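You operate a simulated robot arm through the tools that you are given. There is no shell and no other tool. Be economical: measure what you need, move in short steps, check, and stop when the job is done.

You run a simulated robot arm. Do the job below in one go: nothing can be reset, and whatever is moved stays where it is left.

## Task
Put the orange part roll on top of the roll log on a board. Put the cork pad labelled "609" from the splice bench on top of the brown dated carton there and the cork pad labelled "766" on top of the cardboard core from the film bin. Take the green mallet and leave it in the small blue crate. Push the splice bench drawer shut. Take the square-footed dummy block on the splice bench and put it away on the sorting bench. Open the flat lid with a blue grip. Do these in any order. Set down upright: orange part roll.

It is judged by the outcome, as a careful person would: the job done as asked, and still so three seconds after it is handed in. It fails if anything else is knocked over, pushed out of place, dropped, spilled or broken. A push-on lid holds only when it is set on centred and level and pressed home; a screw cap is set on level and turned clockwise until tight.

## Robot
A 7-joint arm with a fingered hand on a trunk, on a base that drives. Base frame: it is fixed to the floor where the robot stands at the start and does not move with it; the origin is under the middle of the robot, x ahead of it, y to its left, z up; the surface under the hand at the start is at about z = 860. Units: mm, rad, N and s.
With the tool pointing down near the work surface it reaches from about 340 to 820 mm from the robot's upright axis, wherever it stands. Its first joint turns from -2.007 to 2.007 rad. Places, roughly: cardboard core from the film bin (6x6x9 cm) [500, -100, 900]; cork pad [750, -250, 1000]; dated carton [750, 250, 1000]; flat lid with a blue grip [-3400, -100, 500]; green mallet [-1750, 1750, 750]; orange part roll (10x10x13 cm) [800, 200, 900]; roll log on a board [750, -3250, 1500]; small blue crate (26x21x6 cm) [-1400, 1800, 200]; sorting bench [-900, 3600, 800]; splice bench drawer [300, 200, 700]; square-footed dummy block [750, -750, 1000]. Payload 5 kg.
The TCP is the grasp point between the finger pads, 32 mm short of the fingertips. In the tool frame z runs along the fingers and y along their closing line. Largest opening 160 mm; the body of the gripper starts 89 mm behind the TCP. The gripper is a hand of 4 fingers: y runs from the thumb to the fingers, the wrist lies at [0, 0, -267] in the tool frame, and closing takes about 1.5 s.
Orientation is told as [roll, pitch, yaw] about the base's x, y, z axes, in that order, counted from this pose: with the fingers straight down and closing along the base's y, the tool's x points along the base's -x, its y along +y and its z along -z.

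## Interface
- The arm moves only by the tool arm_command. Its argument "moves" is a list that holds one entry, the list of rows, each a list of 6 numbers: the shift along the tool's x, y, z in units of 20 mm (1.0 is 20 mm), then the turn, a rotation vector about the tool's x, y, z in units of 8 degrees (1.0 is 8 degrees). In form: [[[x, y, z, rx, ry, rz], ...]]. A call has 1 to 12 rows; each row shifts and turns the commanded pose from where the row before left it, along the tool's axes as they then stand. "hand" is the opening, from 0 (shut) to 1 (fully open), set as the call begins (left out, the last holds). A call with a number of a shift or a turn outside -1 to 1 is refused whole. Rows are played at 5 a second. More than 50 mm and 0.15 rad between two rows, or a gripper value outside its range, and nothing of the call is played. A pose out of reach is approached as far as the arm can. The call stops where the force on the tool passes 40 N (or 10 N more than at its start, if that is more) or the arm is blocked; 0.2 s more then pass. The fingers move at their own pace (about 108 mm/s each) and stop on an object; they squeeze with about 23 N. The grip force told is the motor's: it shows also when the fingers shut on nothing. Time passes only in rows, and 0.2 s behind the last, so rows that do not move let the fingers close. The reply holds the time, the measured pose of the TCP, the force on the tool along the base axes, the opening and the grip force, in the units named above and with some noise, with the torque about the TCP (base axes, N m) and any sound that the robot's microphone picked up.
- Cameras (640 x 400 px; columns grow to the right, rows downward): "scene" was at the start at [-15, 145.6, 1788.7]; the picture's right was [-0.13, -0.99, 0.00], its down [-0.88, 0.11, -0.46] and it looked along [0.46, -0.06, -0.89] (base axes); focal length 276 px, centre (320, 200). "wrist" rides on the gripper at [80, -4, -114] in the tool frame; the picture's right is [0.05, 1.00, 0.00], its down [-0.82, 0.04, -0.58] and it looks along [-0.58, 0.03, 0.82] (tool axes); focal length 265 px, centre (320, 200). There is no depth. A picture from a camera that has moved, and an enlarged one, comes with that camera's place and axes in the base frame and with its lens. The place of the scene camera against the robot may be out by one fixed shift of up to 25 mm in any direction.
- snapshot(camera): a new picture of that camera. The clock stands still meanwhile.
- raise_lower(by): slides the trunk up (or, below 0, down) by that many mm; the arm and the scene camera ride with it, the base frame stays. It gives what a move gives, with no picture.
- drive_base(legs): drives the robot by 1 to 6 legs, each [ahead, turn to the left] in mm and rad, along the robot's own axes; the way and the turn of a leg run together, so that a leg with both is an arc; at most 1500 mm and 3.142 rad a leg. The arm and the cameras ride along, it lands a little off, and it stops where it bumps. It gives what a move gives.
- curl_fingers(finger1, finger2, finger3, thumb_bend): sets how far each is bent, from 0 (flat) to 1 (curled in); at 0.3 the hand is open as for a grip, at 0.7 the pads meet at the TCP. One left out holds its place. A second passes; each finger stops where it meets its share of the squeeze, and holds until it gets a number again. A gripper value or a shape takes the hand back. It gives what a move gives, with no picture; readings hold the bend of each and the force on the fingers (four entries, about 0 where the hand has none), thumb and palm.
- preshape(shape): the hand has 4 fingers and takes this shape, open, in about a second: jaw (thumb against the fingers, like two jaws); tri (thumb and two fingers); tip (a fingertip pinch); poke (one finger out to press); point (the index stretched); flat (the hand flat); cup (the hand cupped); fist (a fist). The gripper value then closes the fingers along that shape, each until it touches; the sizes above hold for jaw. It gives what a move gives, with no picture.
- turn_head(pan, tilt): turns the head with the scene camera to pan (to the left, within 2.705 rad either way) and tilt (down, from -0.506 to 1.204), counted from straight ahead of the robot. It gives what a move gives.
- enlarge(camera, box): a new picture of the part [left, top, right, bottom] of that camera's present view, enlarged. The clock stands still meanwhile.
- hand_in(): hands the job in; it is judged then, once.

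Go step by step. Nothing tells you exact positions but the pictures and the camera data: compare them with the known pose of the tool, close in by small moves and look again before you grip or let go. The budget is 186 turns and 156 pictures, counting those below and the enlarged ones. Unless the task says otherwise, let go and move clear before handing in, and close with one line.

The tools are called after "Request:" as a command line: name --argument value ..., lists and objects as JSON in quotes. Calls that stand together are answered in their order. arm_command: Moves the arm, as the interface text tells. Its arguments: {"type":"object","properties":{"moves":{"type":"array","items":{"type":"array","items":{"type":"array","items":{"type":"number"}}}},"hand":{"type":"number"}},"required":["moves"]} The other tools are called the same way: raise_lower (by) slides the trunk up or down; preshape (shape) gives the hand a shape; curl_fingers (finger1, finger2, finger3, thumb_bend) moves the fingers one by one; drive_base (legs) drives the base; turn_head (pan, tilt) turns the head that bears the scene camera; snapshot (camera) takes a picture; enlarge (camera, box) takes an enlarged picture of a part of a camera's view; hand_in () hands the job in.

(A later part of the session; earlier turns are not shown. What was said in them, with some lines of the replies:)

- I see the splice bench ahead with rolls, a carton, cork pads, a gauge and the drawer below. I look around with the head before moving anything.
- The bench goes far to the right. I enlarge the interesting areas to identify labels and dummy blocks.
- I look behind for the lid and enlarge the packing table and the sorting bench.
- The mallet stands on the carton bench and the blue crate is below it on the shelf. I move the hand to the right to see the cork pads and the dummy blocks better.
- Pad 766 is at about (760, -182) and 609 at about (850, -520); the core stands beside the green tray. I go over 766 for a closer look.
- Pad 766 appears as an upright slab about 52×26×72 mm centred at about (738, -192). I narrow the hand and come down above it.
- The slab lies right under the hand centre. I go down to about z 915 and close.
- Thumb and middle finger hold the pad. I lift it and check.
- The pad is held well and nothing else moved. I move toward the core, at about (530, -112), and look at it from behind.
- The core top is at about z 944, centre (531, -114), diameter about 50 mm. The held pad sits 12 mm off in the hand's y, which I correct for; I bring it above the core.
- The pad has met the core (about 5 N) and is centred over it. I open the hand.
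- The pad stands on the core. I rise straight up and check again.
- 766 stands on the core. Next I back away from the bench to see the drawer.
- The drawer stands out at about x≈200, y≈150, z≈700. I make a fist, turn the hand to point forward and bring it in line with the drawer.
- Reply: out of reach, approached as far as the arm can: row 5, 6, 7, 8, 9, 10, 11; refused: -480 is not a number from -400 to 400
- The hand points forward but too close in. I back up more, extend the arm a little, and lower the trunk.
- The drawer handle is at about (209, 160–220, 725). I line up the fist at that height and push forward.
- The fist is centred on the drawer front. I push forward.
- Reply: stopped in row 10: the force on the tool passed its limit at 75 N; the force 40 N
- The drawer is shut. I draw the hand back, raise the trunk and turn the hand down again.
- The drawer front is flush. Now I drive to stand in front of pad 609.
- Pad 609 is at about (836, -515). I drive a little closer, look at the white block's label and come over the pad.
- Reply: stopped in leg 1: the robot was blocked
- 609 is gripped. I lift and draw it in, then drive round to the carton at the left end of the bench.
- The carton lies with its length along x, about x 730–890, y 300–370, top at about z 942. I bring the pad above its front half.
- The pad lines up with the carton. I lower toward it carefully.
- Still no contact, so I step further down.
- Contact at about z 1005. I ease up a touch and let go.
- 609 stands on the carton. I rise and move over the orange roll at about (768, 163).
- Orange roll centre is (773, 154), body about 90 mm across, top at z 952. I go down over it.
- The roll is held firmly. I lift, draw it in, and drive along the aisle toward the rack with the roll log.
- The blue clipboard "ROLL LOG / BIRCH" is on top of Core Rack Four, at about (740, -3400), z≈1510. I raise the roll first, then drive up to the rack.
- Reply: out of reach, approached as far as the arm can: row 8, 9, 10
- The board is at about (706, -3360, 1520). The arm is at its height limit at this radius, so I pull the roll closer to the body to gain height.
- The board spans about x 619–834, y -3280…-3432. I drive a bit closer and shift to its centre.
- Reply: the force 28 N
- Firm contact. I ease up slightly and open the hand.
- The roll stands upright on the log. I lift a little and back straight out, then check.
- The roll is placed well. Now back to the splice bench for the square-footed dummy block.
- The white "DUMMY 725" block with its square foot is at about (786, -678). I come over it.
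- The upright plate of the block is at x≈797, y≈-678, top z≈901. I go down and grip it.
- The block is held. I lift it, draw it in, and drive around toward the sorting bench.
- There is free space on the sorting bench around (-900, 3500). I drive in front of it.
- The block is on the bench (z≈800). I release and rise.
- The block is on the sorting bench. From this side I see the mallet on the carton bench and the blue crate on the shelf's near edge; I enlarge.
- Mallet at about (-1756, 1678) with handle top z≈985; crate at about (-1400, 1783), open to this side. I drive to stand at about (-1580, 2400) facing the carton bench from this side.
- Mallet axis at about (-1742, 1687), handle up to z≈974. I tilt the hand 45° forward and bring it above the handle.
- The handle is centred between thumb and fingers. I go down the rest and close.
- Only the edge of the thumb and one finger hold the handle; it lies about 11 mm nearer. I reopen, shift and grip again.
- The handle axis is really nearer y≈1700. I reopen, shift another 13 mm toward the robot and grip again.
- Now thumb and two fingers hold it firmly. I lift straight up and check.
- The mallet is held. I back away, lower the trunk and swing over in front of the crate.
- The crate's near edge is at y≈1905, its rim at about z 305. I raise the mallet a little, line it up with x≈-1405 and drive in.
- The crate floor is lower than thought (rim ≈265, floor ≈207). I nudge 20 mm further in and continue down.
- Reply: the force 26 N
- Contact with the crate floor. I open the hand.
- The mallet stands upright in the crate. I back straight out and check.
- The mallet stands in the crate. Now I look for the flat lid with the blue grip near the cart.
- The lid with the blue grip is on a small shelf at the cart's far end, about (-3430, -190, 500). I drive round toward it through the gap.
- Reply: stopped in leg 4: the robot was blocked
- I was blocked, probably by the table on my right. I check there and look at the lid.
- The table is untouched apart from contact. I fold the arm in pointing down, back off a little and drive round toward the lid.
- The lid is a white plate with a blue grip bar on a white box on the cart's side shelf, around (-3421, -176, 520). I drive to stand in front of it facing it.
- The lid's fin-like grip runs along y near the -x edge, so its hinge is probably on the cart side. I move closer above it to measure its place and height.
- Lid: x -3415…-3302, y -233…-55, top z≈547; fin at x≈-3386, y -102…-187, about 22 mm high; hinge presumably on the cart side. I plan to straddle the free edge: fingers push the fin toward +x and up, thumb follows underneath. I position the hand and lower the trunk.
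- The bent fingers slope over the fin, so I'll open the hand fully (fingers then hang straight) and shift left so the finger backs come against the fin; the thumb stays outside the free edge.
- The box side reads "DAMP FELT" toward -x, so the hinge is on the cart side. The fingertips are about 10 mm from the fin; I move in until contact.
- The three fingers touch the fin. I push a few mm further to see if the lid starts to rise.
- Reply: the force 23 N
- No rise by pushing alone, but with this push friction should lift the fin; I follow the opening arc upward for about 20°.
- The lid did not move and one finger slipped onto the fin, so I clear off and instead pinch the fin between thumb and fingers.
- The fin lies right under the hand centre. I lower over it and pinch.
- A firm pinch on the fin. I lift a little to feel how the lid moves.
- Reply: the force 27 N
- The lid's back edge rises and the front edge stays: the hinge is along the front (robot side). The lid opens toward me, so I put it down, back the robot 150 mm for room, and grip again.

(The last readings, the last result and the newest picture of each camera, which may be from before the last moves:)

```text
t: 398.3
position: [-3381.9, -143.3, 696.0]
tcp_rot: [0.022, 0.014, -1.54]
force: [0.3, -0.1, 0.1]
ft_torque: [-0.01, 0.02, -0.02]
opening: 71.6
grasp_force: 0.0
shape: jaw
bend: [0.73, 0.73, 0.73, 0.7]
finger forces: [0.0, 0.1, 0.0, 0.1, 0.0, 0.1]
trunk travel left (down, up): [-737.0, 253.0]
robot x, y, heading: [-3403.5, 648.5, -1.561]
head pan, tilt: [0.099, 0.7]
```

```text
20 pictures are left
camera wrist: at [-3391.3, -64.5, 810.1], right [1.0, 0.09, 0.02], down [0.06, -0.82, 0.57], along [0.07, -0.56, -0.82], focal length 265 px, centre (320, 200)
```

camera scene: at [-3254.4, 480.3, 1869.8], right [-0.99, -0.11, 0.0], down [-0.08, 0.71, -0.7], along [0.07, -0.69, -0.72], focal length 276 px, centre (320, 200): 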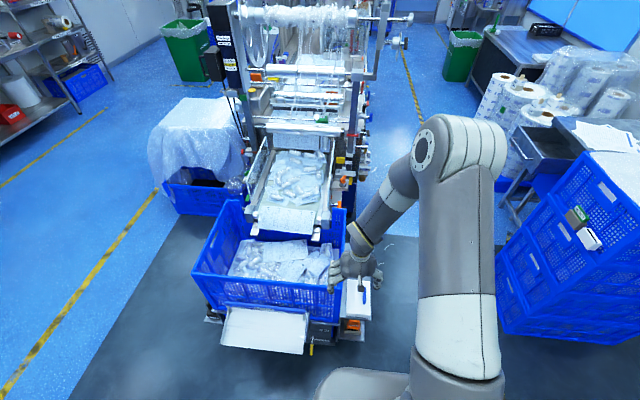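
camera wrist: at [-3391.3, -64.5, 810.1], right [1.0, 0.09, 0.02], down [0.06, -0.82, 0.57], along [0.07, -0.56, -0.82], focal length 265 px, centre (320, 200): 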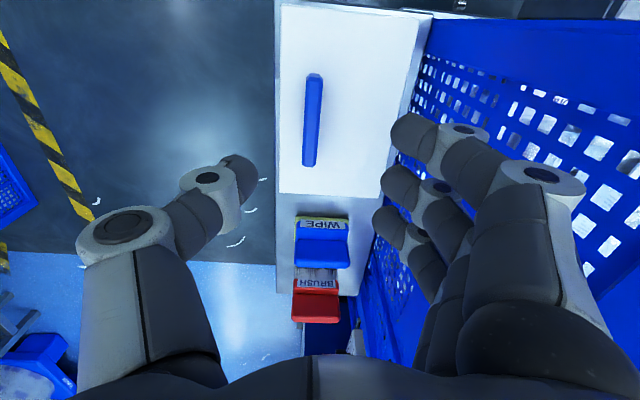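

Request:
arm_command --moves '[[[0, -0.2, 0, 0, 0, 0], [0, 0, 0, 0, 0, 0]]]'

Request:
raise_lower --by -110

Request:
arm_command --moves '[[[0, 0, 0, 0, 0, 0], [0, 0, 0, 0, 0, 0], [0, 0, 0, 0, 0, 0], [0, 0, 0, 0, 0, 0], [0, 0, 0, 0, 0, 0], [0, 0, 0, 0, 0, 0], [0, 0, 0, 0, 0, 0]]]' --hand 0.0

Request:
arm_command --moves '[[[0.15, 0, -0.31, 0, -0.5, 0], [0.15, 0, -0.31, 0, -0.5, 0], [0.15, 0, -0.31, 0, -0.5, 0], [0.15, 0, -0.31, 0, -0.5, 0], [0, 0, 0, 0, 0, 0]]]'

Request:
snapshot --camera "wrist"

Request:
snapshot --camera "scene"

```text
t: 398.9
position: [-3386.6, -143.8, 694.2]
tcp_rot: [0.021, 0.015, -1.537]
force: [-0.6, -0.8, 0.0]
ft_torque: [-0.03, -0.03, -0.02]
opening: 71.6
grasp_force: 0.0
shape: jaw
bend: [0.73, 0.73, 0.73, 0.7]
finger forces: [0.0, 0.0, 0.0, 0.1, 0.0, 0.0]
trunk travel left (down, up): [-737.0, 253.0]
robot x, y, heading: [-3405.3, 654.7, -1.557]
head pan, tilt: [0.099, 0.7]
```

```text
t: 400.3
position: [-3386.7, -143.0, 584.8]
tcp_rot: [0.02, 0.013, -1.538]
force: [-0.1, 0.2, 0.4]
ft_torque: [0.0, -0.01, 0.01]
opening: 71.5
grasp_force: 0.0
shape: jaw
bend: [0.73, 0.73, 0.73, 0.7]
finger forces: [0.0, 0.0, 0.0, 0.0, 0.0, 0.0]
trunk travel left (down, up): [-627.0, 363.0]
robot x, y, heading: [-3402.9, 654.1, -1.559]
head pan, tilt: [0.099, 0.7]
```

```text
t: 401.9
position: [-3385.4, -145.3, 585.4]
tcp_rot: [0.02, 0.014, -1.537]
force: [1.6, 0.2, -0.9]
ft_torque: [-0.02, -0.1, -0.03]
opening: 8.9
grasp_force: 23.6
shape: jaw
bend: [0.71, 0.71, 0.7, 0.7]
finger forces: [7.2, 7.3, 7.2, 0.1, 19.7, 0.0]
trunk travel left (down, up): [-627.0, 363.0]
robot x, y, heading: [-3401.6, 653.5, -1.562]
head pan, tilt: [0.099, 0.7]
```

```text
t: 403.1
position: [-3387.0, -127.9, 609.3]
tcp_rot: [0.023, -0.266, -1.544]
force: [4.7, 3.5, -4.0]
ft_torque: [0.0, -0.11, 0.11]
opening: 8.7
grasp_force: 23.3
shape: jaw
bend: [0.71, 0.71, 0.7, 0.7]
finger forces: [6.9, 8.1, 9.0, 0.1, 18.9, 0.1]
trunk travel left (down, up): [-627.0, 363.0]
robot x, y, heading: [-3399.7, 650.5, -1.558]
head pan, tilt: [0.099, 0.7]
```

```text
19 pictures are left
camera wrist: at [-3395.8, -20.6, 696.5], right [1.0, 0.08, 0.01], down [0.05, -0.63, 0.77], along [0.07, -0.77, -0.64], focal length 265 px, centre (320, 200)
```

wrist: 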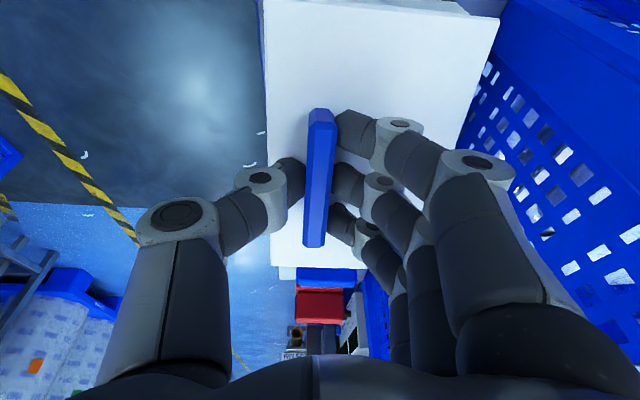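

```text
18 pictures are left
camera scene: at [-3254.3, 626.2, 1519.9], right [-0.99, -0.11, 0.0], down [-0.07, 0.64, -0.76], along [0.08, -0.76, -0.64], focal length 276 px, centre (320, 200)
```

scene: 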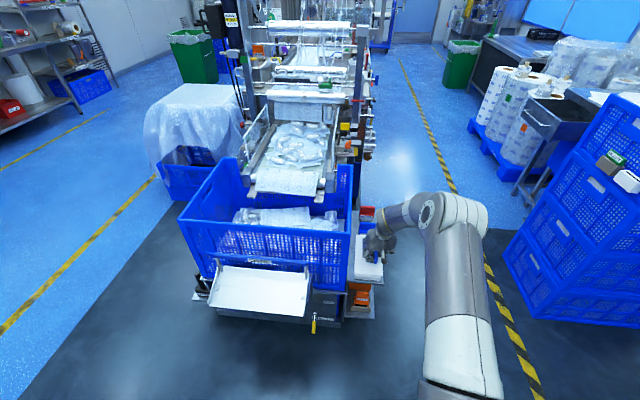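

The lid swings up with small forces: the hinge is at the front. I keep following the arc.

Request:
arm_command --moves '[[[0.15, 0, -0.31, 0, -0.5, 0], [0.15, 0, -0.31, 0, -0.5, 0], [0.15, 0, -0.31, 0, -0.5, 0], [0.15, 0, -0.31, 0, -0.5, 0], [0.15, 0, -0.31, 0, -0.5, 0], [0.15, 0, -0.31, 0, -0.5, 0], [0.15, 0, -0.31, 0, -0.5, 0], [0, 0, 0, 0, 0, 0]]]'

Request:
snapshot --camera "wrist"

```text
t: 404.9
position: [-3386.7, -91.1, 634.4]
tcp_rot: [0.029, -0.748, -1.554]
force: [10.3, 16.0, -24.8]
ft_torque: [0.58, -0.09, 0.22]
opening: 8.2
grasp_force: 23.0
shape: jaw
bend: [0.71, 0.7, 0.7, 0.7]
finger forces: [8.2, 9.0, 9.2, 0.1, 16.7, 0.0]
trunk travel left (down, up): [-627.0, 363.0]
robot x, y, heading: [-3397.9, 654.7, -1.562]
head pan, tilt: [0.099, 0.7]
```

```text
17 pictures are left
camera wrist: at [-3396.6, 45.6, 662.8], right [1.0, 0.07, -0.01], down [0.03, -0.2, 0.98], along [0.07, -0.98, -0.2], focal length 265 px, centre (320, 200)
```

wrist: 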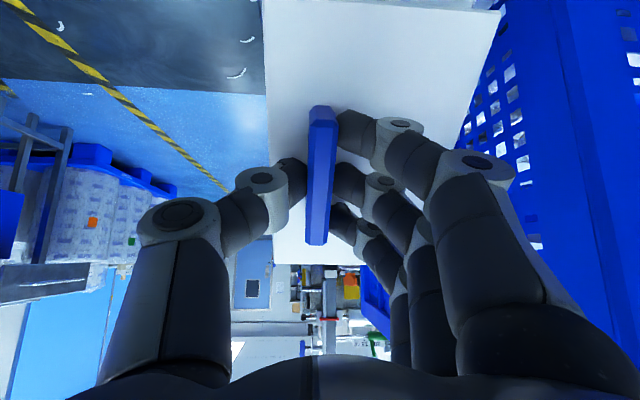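

The lid follows at 44°, with some strain toward the hinge. I relieve by a few mm and read the force.

Request:
arm_command --moves '[[[0.2, 0, 0.1, 0, 0, 0], [0, 0, 0, 0, 0, 0]]]'

Request:
arm_command --moves '[[[0.15, 0, -0.25, 0, -0.5, 0], [0.15, 0, -0.25, 0, -0.5, 0], [0, 0, 0, 0, 0, 0]]]'

```text
t: 405.5
position: [-3387.6, -90.4, 634.4]
tcp_rot: [0.028, -0.756, -1.555]
force: [11.0, 9.4, -13.4]
ft_torque: [0.43, -0.19, 0.24]
opening: 7.9
grasp_force: 23.3
shape: jaw
bend: [0.71, 0.7, 0.7, 0.7]
finger forces: [9.0, 9.4, 9.4, 0.0, 16.8, 0.0]
trunk travel left (down, up): [-627.0, 363.0]
robot x, y, heading: [-3402.9, 649.3, -1.559]
head pan, tilt: [0.099, 0.7]
```

```text
t: 406.3
position: [-3388.1, -80.7, 636.1]
tcp_rot: [0.033, -0.897, -1.561]
force: [13.5, 5.0, -5.0]
ft_torque: [0.41, -0.21, 0.26]
opening: 8.2
grasp_force: 23.4
shape: jaw
bend: [0.71, 0.7, 0.69, 0.7]
finger forces: [10.7, 9.9, 9.2, 0.1, 16.5, 0.1]
trunk travel left (down, up): [-627.0, 363.0]
robot x, y, heading: [-3398.9, 653.3, -1.559]
head pan, tilt: [0.099, 0.7]
```

Request:
arm_command --moves '[[[0.15, 0.08, -0.26, 0, -0.5, 0], [0.15, 0.08, -0.26, 0, -0.5, 0], [0.15, 0.03, -0.26, 0, -0.5, 0], [0.15, 0.03, -0.26, 0, -0.5, 0], [0, 0, 0, 0, 0, 0]]]'

Request:
arm_command --moves '[[[0.15, 0.03, -0.26, 0, -0.5, 0], [0.15, 0.03, -0.26, 0, -0.5, 0], [0.15, 0.03, -0.26, 0, -0.5, 0], [0.15, 0.03, -0.26, 0, -0.5, 0], [0, 0, 0, 0, 0, 0]]]'

Request:
snapshot --camera "wrist"

Request:
enlarge --camera "scene" --box '[310, 180, 430, 310]'

```text
t: 407.5
position: [-3388.2, -54.6, 637.7]
tcp_rot: [0.053, -1.176, -1.586]
force: [-1.5, 1.8, 6.9]
ft_torque: [0.13, 0.01, -0.04]
opening: 8.4
grasp_force: 22.8
shape: jaw
bend: [0.72, 0.7, 0.69, 0.7]
finger forces: [8.0, 7.4, 6.6, 0.1, 24.0, 0.0]
trunk travel left (down, up): [-627.0, 363.0]
robot x, y, heading: [-3400.5, 656.5, -1.562]
head pan, tilt: [0.099, 0.7]
```

```text
t: 408.7
position: [-3384.7, -30.0, 633.2]
tcp_rot: [0.178, -1.454, -1.714]
force: [-10.2, 3.9, 24.8]
ft_torque: [-0.25, 0.15, -0.18]
opening: 8.9
grasp_force: 23.2
shape: jaw
bend: [0.72, 0.71, 0.69, 0.7]
finger forces: [6.7, 6.1, 5.8, 0.1, 28.3, 0.0]
trunk travel left (down, up): [-627.0, 363.0]
robot x, y, heading: [-3402.9, 657.0, -1.559]
head pan, tilt: [0.099, 0.7]
```

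```text
16 pictures are left
camera wrist: at [-3391.6, 92.5, 566.6], right [1.0, 0.04, -0.03], down [0.01, 0.48, 0.88], along [0.05, -0.88, 0.48], focal length 265 px, centre (320, 200)
```

wrist: 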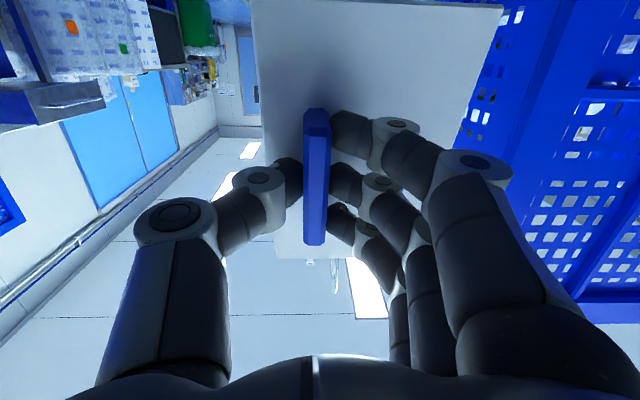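

```text
3.08 times, centred on (370, 245) of scene
camera zoom: at [-3255.3, 629.0, 1520.3], right [-0.99, -0.11, 0.0], down [-0.07, 0.64, -0.77], along [0.08, -0.76, -0.64], focal length 849 px, centre (166, 62)
```

zoom: 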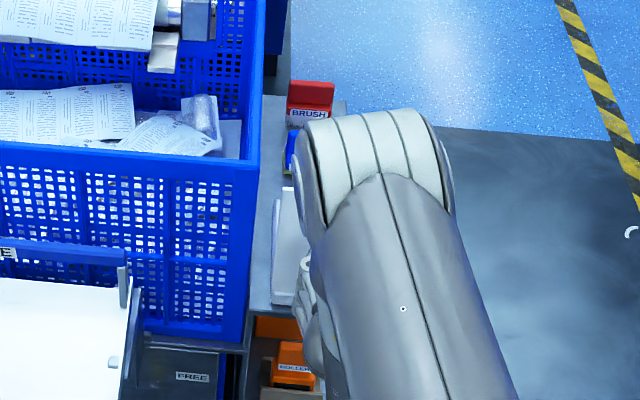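

The lid is at about 84°. I relieve the strain and carry on past vertical.

Request:
arm_command --moves '[[[-0.2, -0.1, 0, 0, 0, 0], [0, 0, 0, 0, 0, 0]]]'

Request:
arm_command --moves '[[[0.13, 0, -0.3, 0, -0.5, 0], [0.13, 0, -0.3, 0, -0.5, 0], [0.13, 0, -0.3, 0, -0.5, 0], [0, 0, 0, 0, 0, 0]]]'

```text
t: 409.3
position: [-3385.7, -30.4, 633.7]
tcp_rot: [0.179, -1.45, -1.715]
force: [-3.4, 3.3, 10.4]
ft_torque: [-0.02, 0.11, -0.03]
opening: 9.1
grasp_force: 23.1
shape: jaw
bend: [0.72, 0.7, 0.69, 0.71]
finger forces: [7.1, 7.3, 7.3, 0.0, 24.7, 0.1]
trunk travel left (down, up): [-627.0, 363.0]
robot x, y, heading: [-3402.1, 652.7, -1.561]
head pan, tilt: [0.099, 0.7]
```

```text
t: 410.3
position: [-3385.8, -13.7, 626.1]
tcp_rot: [2.906, -1.478, 1.842]
force: [1.6, 4.2, -0.6]
ft_torque: [0.34, 0.11, 0.02]
opening: 8.8
grasp_force: 23.3
shape: jaw
bend: [0.72, 0.7, 0.69, 0.71]
finger forces: [8.3, 8.2, 7.9, 0.0, 22.3, 0.0]
trunk travel left (down, up): [-627.0, 363.0]
robot x, y, heading: [-3400.7, 656.3, -1.561]
head pan, tilt: [0.099, 0.7]
```

Request:
arm_command --moves '[[[0.13, 0, -0.3, 0, -0.5, 0], [0.13, 0, -0.3, 0, -0.5, 0], [0, 0, 0, 0, 0, 0]]]'

Request:
arm_command --moves '[[[0.13, 0, -0.3, 0, -0.5, 0], [0.13, 0, -0.3, 0, -0.5, 0], [0, 0, 0, 0, 0, 0]]]'

```text
t: 411.1
position: [-3386.3, -3.8, 620.9]
tcp_rot: [3.051, -1.338, 1.693]
force: [5.0, 2.3, -4.9]
ft_torque: [0.48, 0.11, 0.16]
opening: 9.0
grasp_force: 23.1
shape: jaw
bend: [0.72, 0.7, 0.69, 0.7]
finger forces: [9.3, 8.6, 8.3, 0.0, 20.8, 0.0]
trunk travel left (down, up): [-627.0, 363.0]
robot x, y, heading: [-3397.9, 657.8, -1.564]
head pan, tilt: [0.099, 0.7]
```

```text
t: 411.9
position: [-3386.6, 7.7, 613.7]
tcp_rot: [3.088, -1.197, 1.657]
force: [2.3, -23.6, 11.0]
ft_torque: [0.02, 0.08, 0.04]
opening: 6.3
grasp_force: 23.0
shape: jaw
bend: [0.7, 0.69, 0.68, 0.7]
finger forces: [5.3, 6.0, 6.9, 0.0, 16.0, 0.0]
trunk travel left (down, up): [-627.0, 363.0]
robot x, y, heading: [-3402.3, 650.6, -1.561]
head pan, tilt: [0.099, 0.7]
```

The lid has reached its stop past vertical (about 105–110°). I ease off, release, and withdraw.

Request:
arm_command --moves '[[[0, 0, 0.2, 0, 0.3, 0], [0, 0, 0, 0, 0, 0]]]'

Request:
arm_command --moves '[[[0, 0, 0, 0, 0, 0], [0, 0, 0, 0, 0, 0], [0, 0, 0, 0, 0, 0], [0, 0, 0, 0, 0, 0], [0, 0, -0.5, 0, 0, 0], [0, 0, -1, 0, 0, 0], [0, 0, -1, 0, 0, 0], [0, 0, -1, 0, 0, 0]]]' --hand 0.5

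Request:
snapshot --camera "wrist"

```text
t: 412.5
position: [-3386.0, 6.9, 614.7]
tcp_rot: [3.078, -1.241, 1.662]
force: [-0.1, 3.0, 16.3]
ft_torque: [-0.49, 0.14, -0.06]
opening: 7.0
grasp_force: 23.3
shape: jaw
bend: [0.7, 0.7, 0.69, 0.7]
finger forces: [5.3, 6.7, 9.9, 0.1, 22.5, 0.1]
trunk travel left (down, up): [-627.0, 363.0]
robot x, y, heading: [-3405.2, 650.5, -1.56]
head pan, tilt: [0.099, 0.7]
```

```text
t: 414.3
position: [-3389.0, 71.2, 593.5]
tcp_rot: [3.077, -1.242, 1.664]
force: [-0.4, -0.2, -0.4]
ft_torque: [0.01, 0.0, -0.02]
opening: 79.7
grasp_force: 0.1
shape: jaw
bend: [0.72, 0.72, 0.72, 0.7]
finger forces: [0.0, 0.1, 0.0, 0.1, 0.0, 0.1]
trunk travel left (down, up): [-627.0, 363.0]
robot x, y, heading: [-3403.0, 650.2, -1.562]
head pan, tilt: [0.099, 0.7]
```

```text
14 pictures are left
camera wrist: at [-3393.5, 152.8, 480.7], right [1.0, 0.02, -0.03], down [0.0, 0.81, 0.59], along [0.03, -0.59, 0.81], focal length 265 px, centre (320, 200)
```

wrist: 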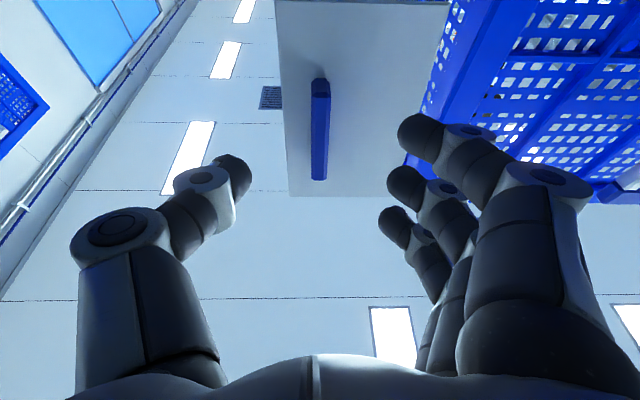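

The lid stays open by itself. I back the robot away and take a check from a distance.

Request:
drive_base --legs '[[-200, 0]]'

Request:
raise_lower --by 300

Request:
enlarge --camera "scene" --box '[200, 120, 480, 320]'

```text
t: 415.9
position: [-3389.7, 270.1, 594.4]
tcp_rot: [3.077, -1.24, 1.667]
force: [0.0, -0.5, 0.1]
ft_torque: [-0.02, 0.03, -0.02]
opening: 79.4
grasp_force: 0.2
shape: jaw
bend: [0.72, 0.72, 0.72, 0.7]
finger forces: [0.0, 0.0, 0.0, 0.0, 0.1, 0.0]
trunk travel left (down, up): [-627.0, 363.0]
robot x, y, heading: [-3404.7, 854.7, -1.563]
head pan, tilt: [0.099, 0.7]
```

```text
t: 418.9
position: [-3391.0, 269.3, 893.6]
tcp_rot: [3.077, -1.241, 1.667]
force: [-0.2, -0.6, -0.3]
ft_torque: [0.01, -0.01, 0.01]
opening: 79.5
grasp_force: 0.1
shape: jaw
bend: [0.72, 0.72, 0.72, 0.7]
finger forces: [0.0, 0.0, 0.0, 0.0, 0.0, 0.0]
trunk travel left (down, up): [-927.0, 63.0]
robot x, y, heading: [-3401.7, 852.1, -1.559]
head pan, tilt: [0.099, 0.7]
```

```text
2.00 times, centred on (340, 220) of scene
camera zoom: at [-3257.2, 825.2, 1819.9], right [-0.99, -0.11, 0.0], down [-0.07, 0.64, -0.76], along [0.08, -0.76, -0.64], focal length 552 px, centre (280, 160)
```

zoom: 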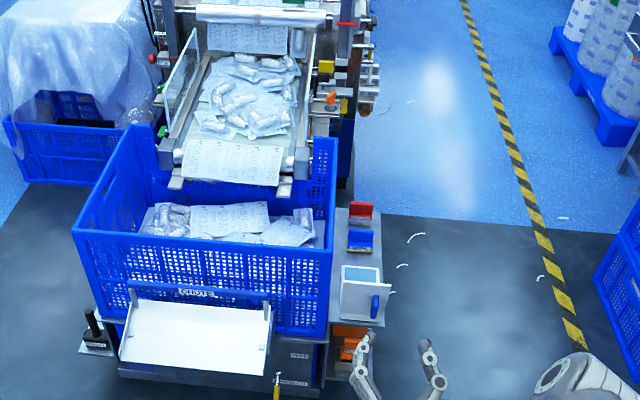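

The lid stands open on the damp-felt box and the hand is clear; all the other jobs were checked when done. I hand in.

Request:
hand_in

```text
The job is handed in.
```

I did all seven parts of the job and handed it in. I checked each one by camera when I finished it but did not go back for a last look, and the robot bumped the table near the cart once (nothing on it fell).
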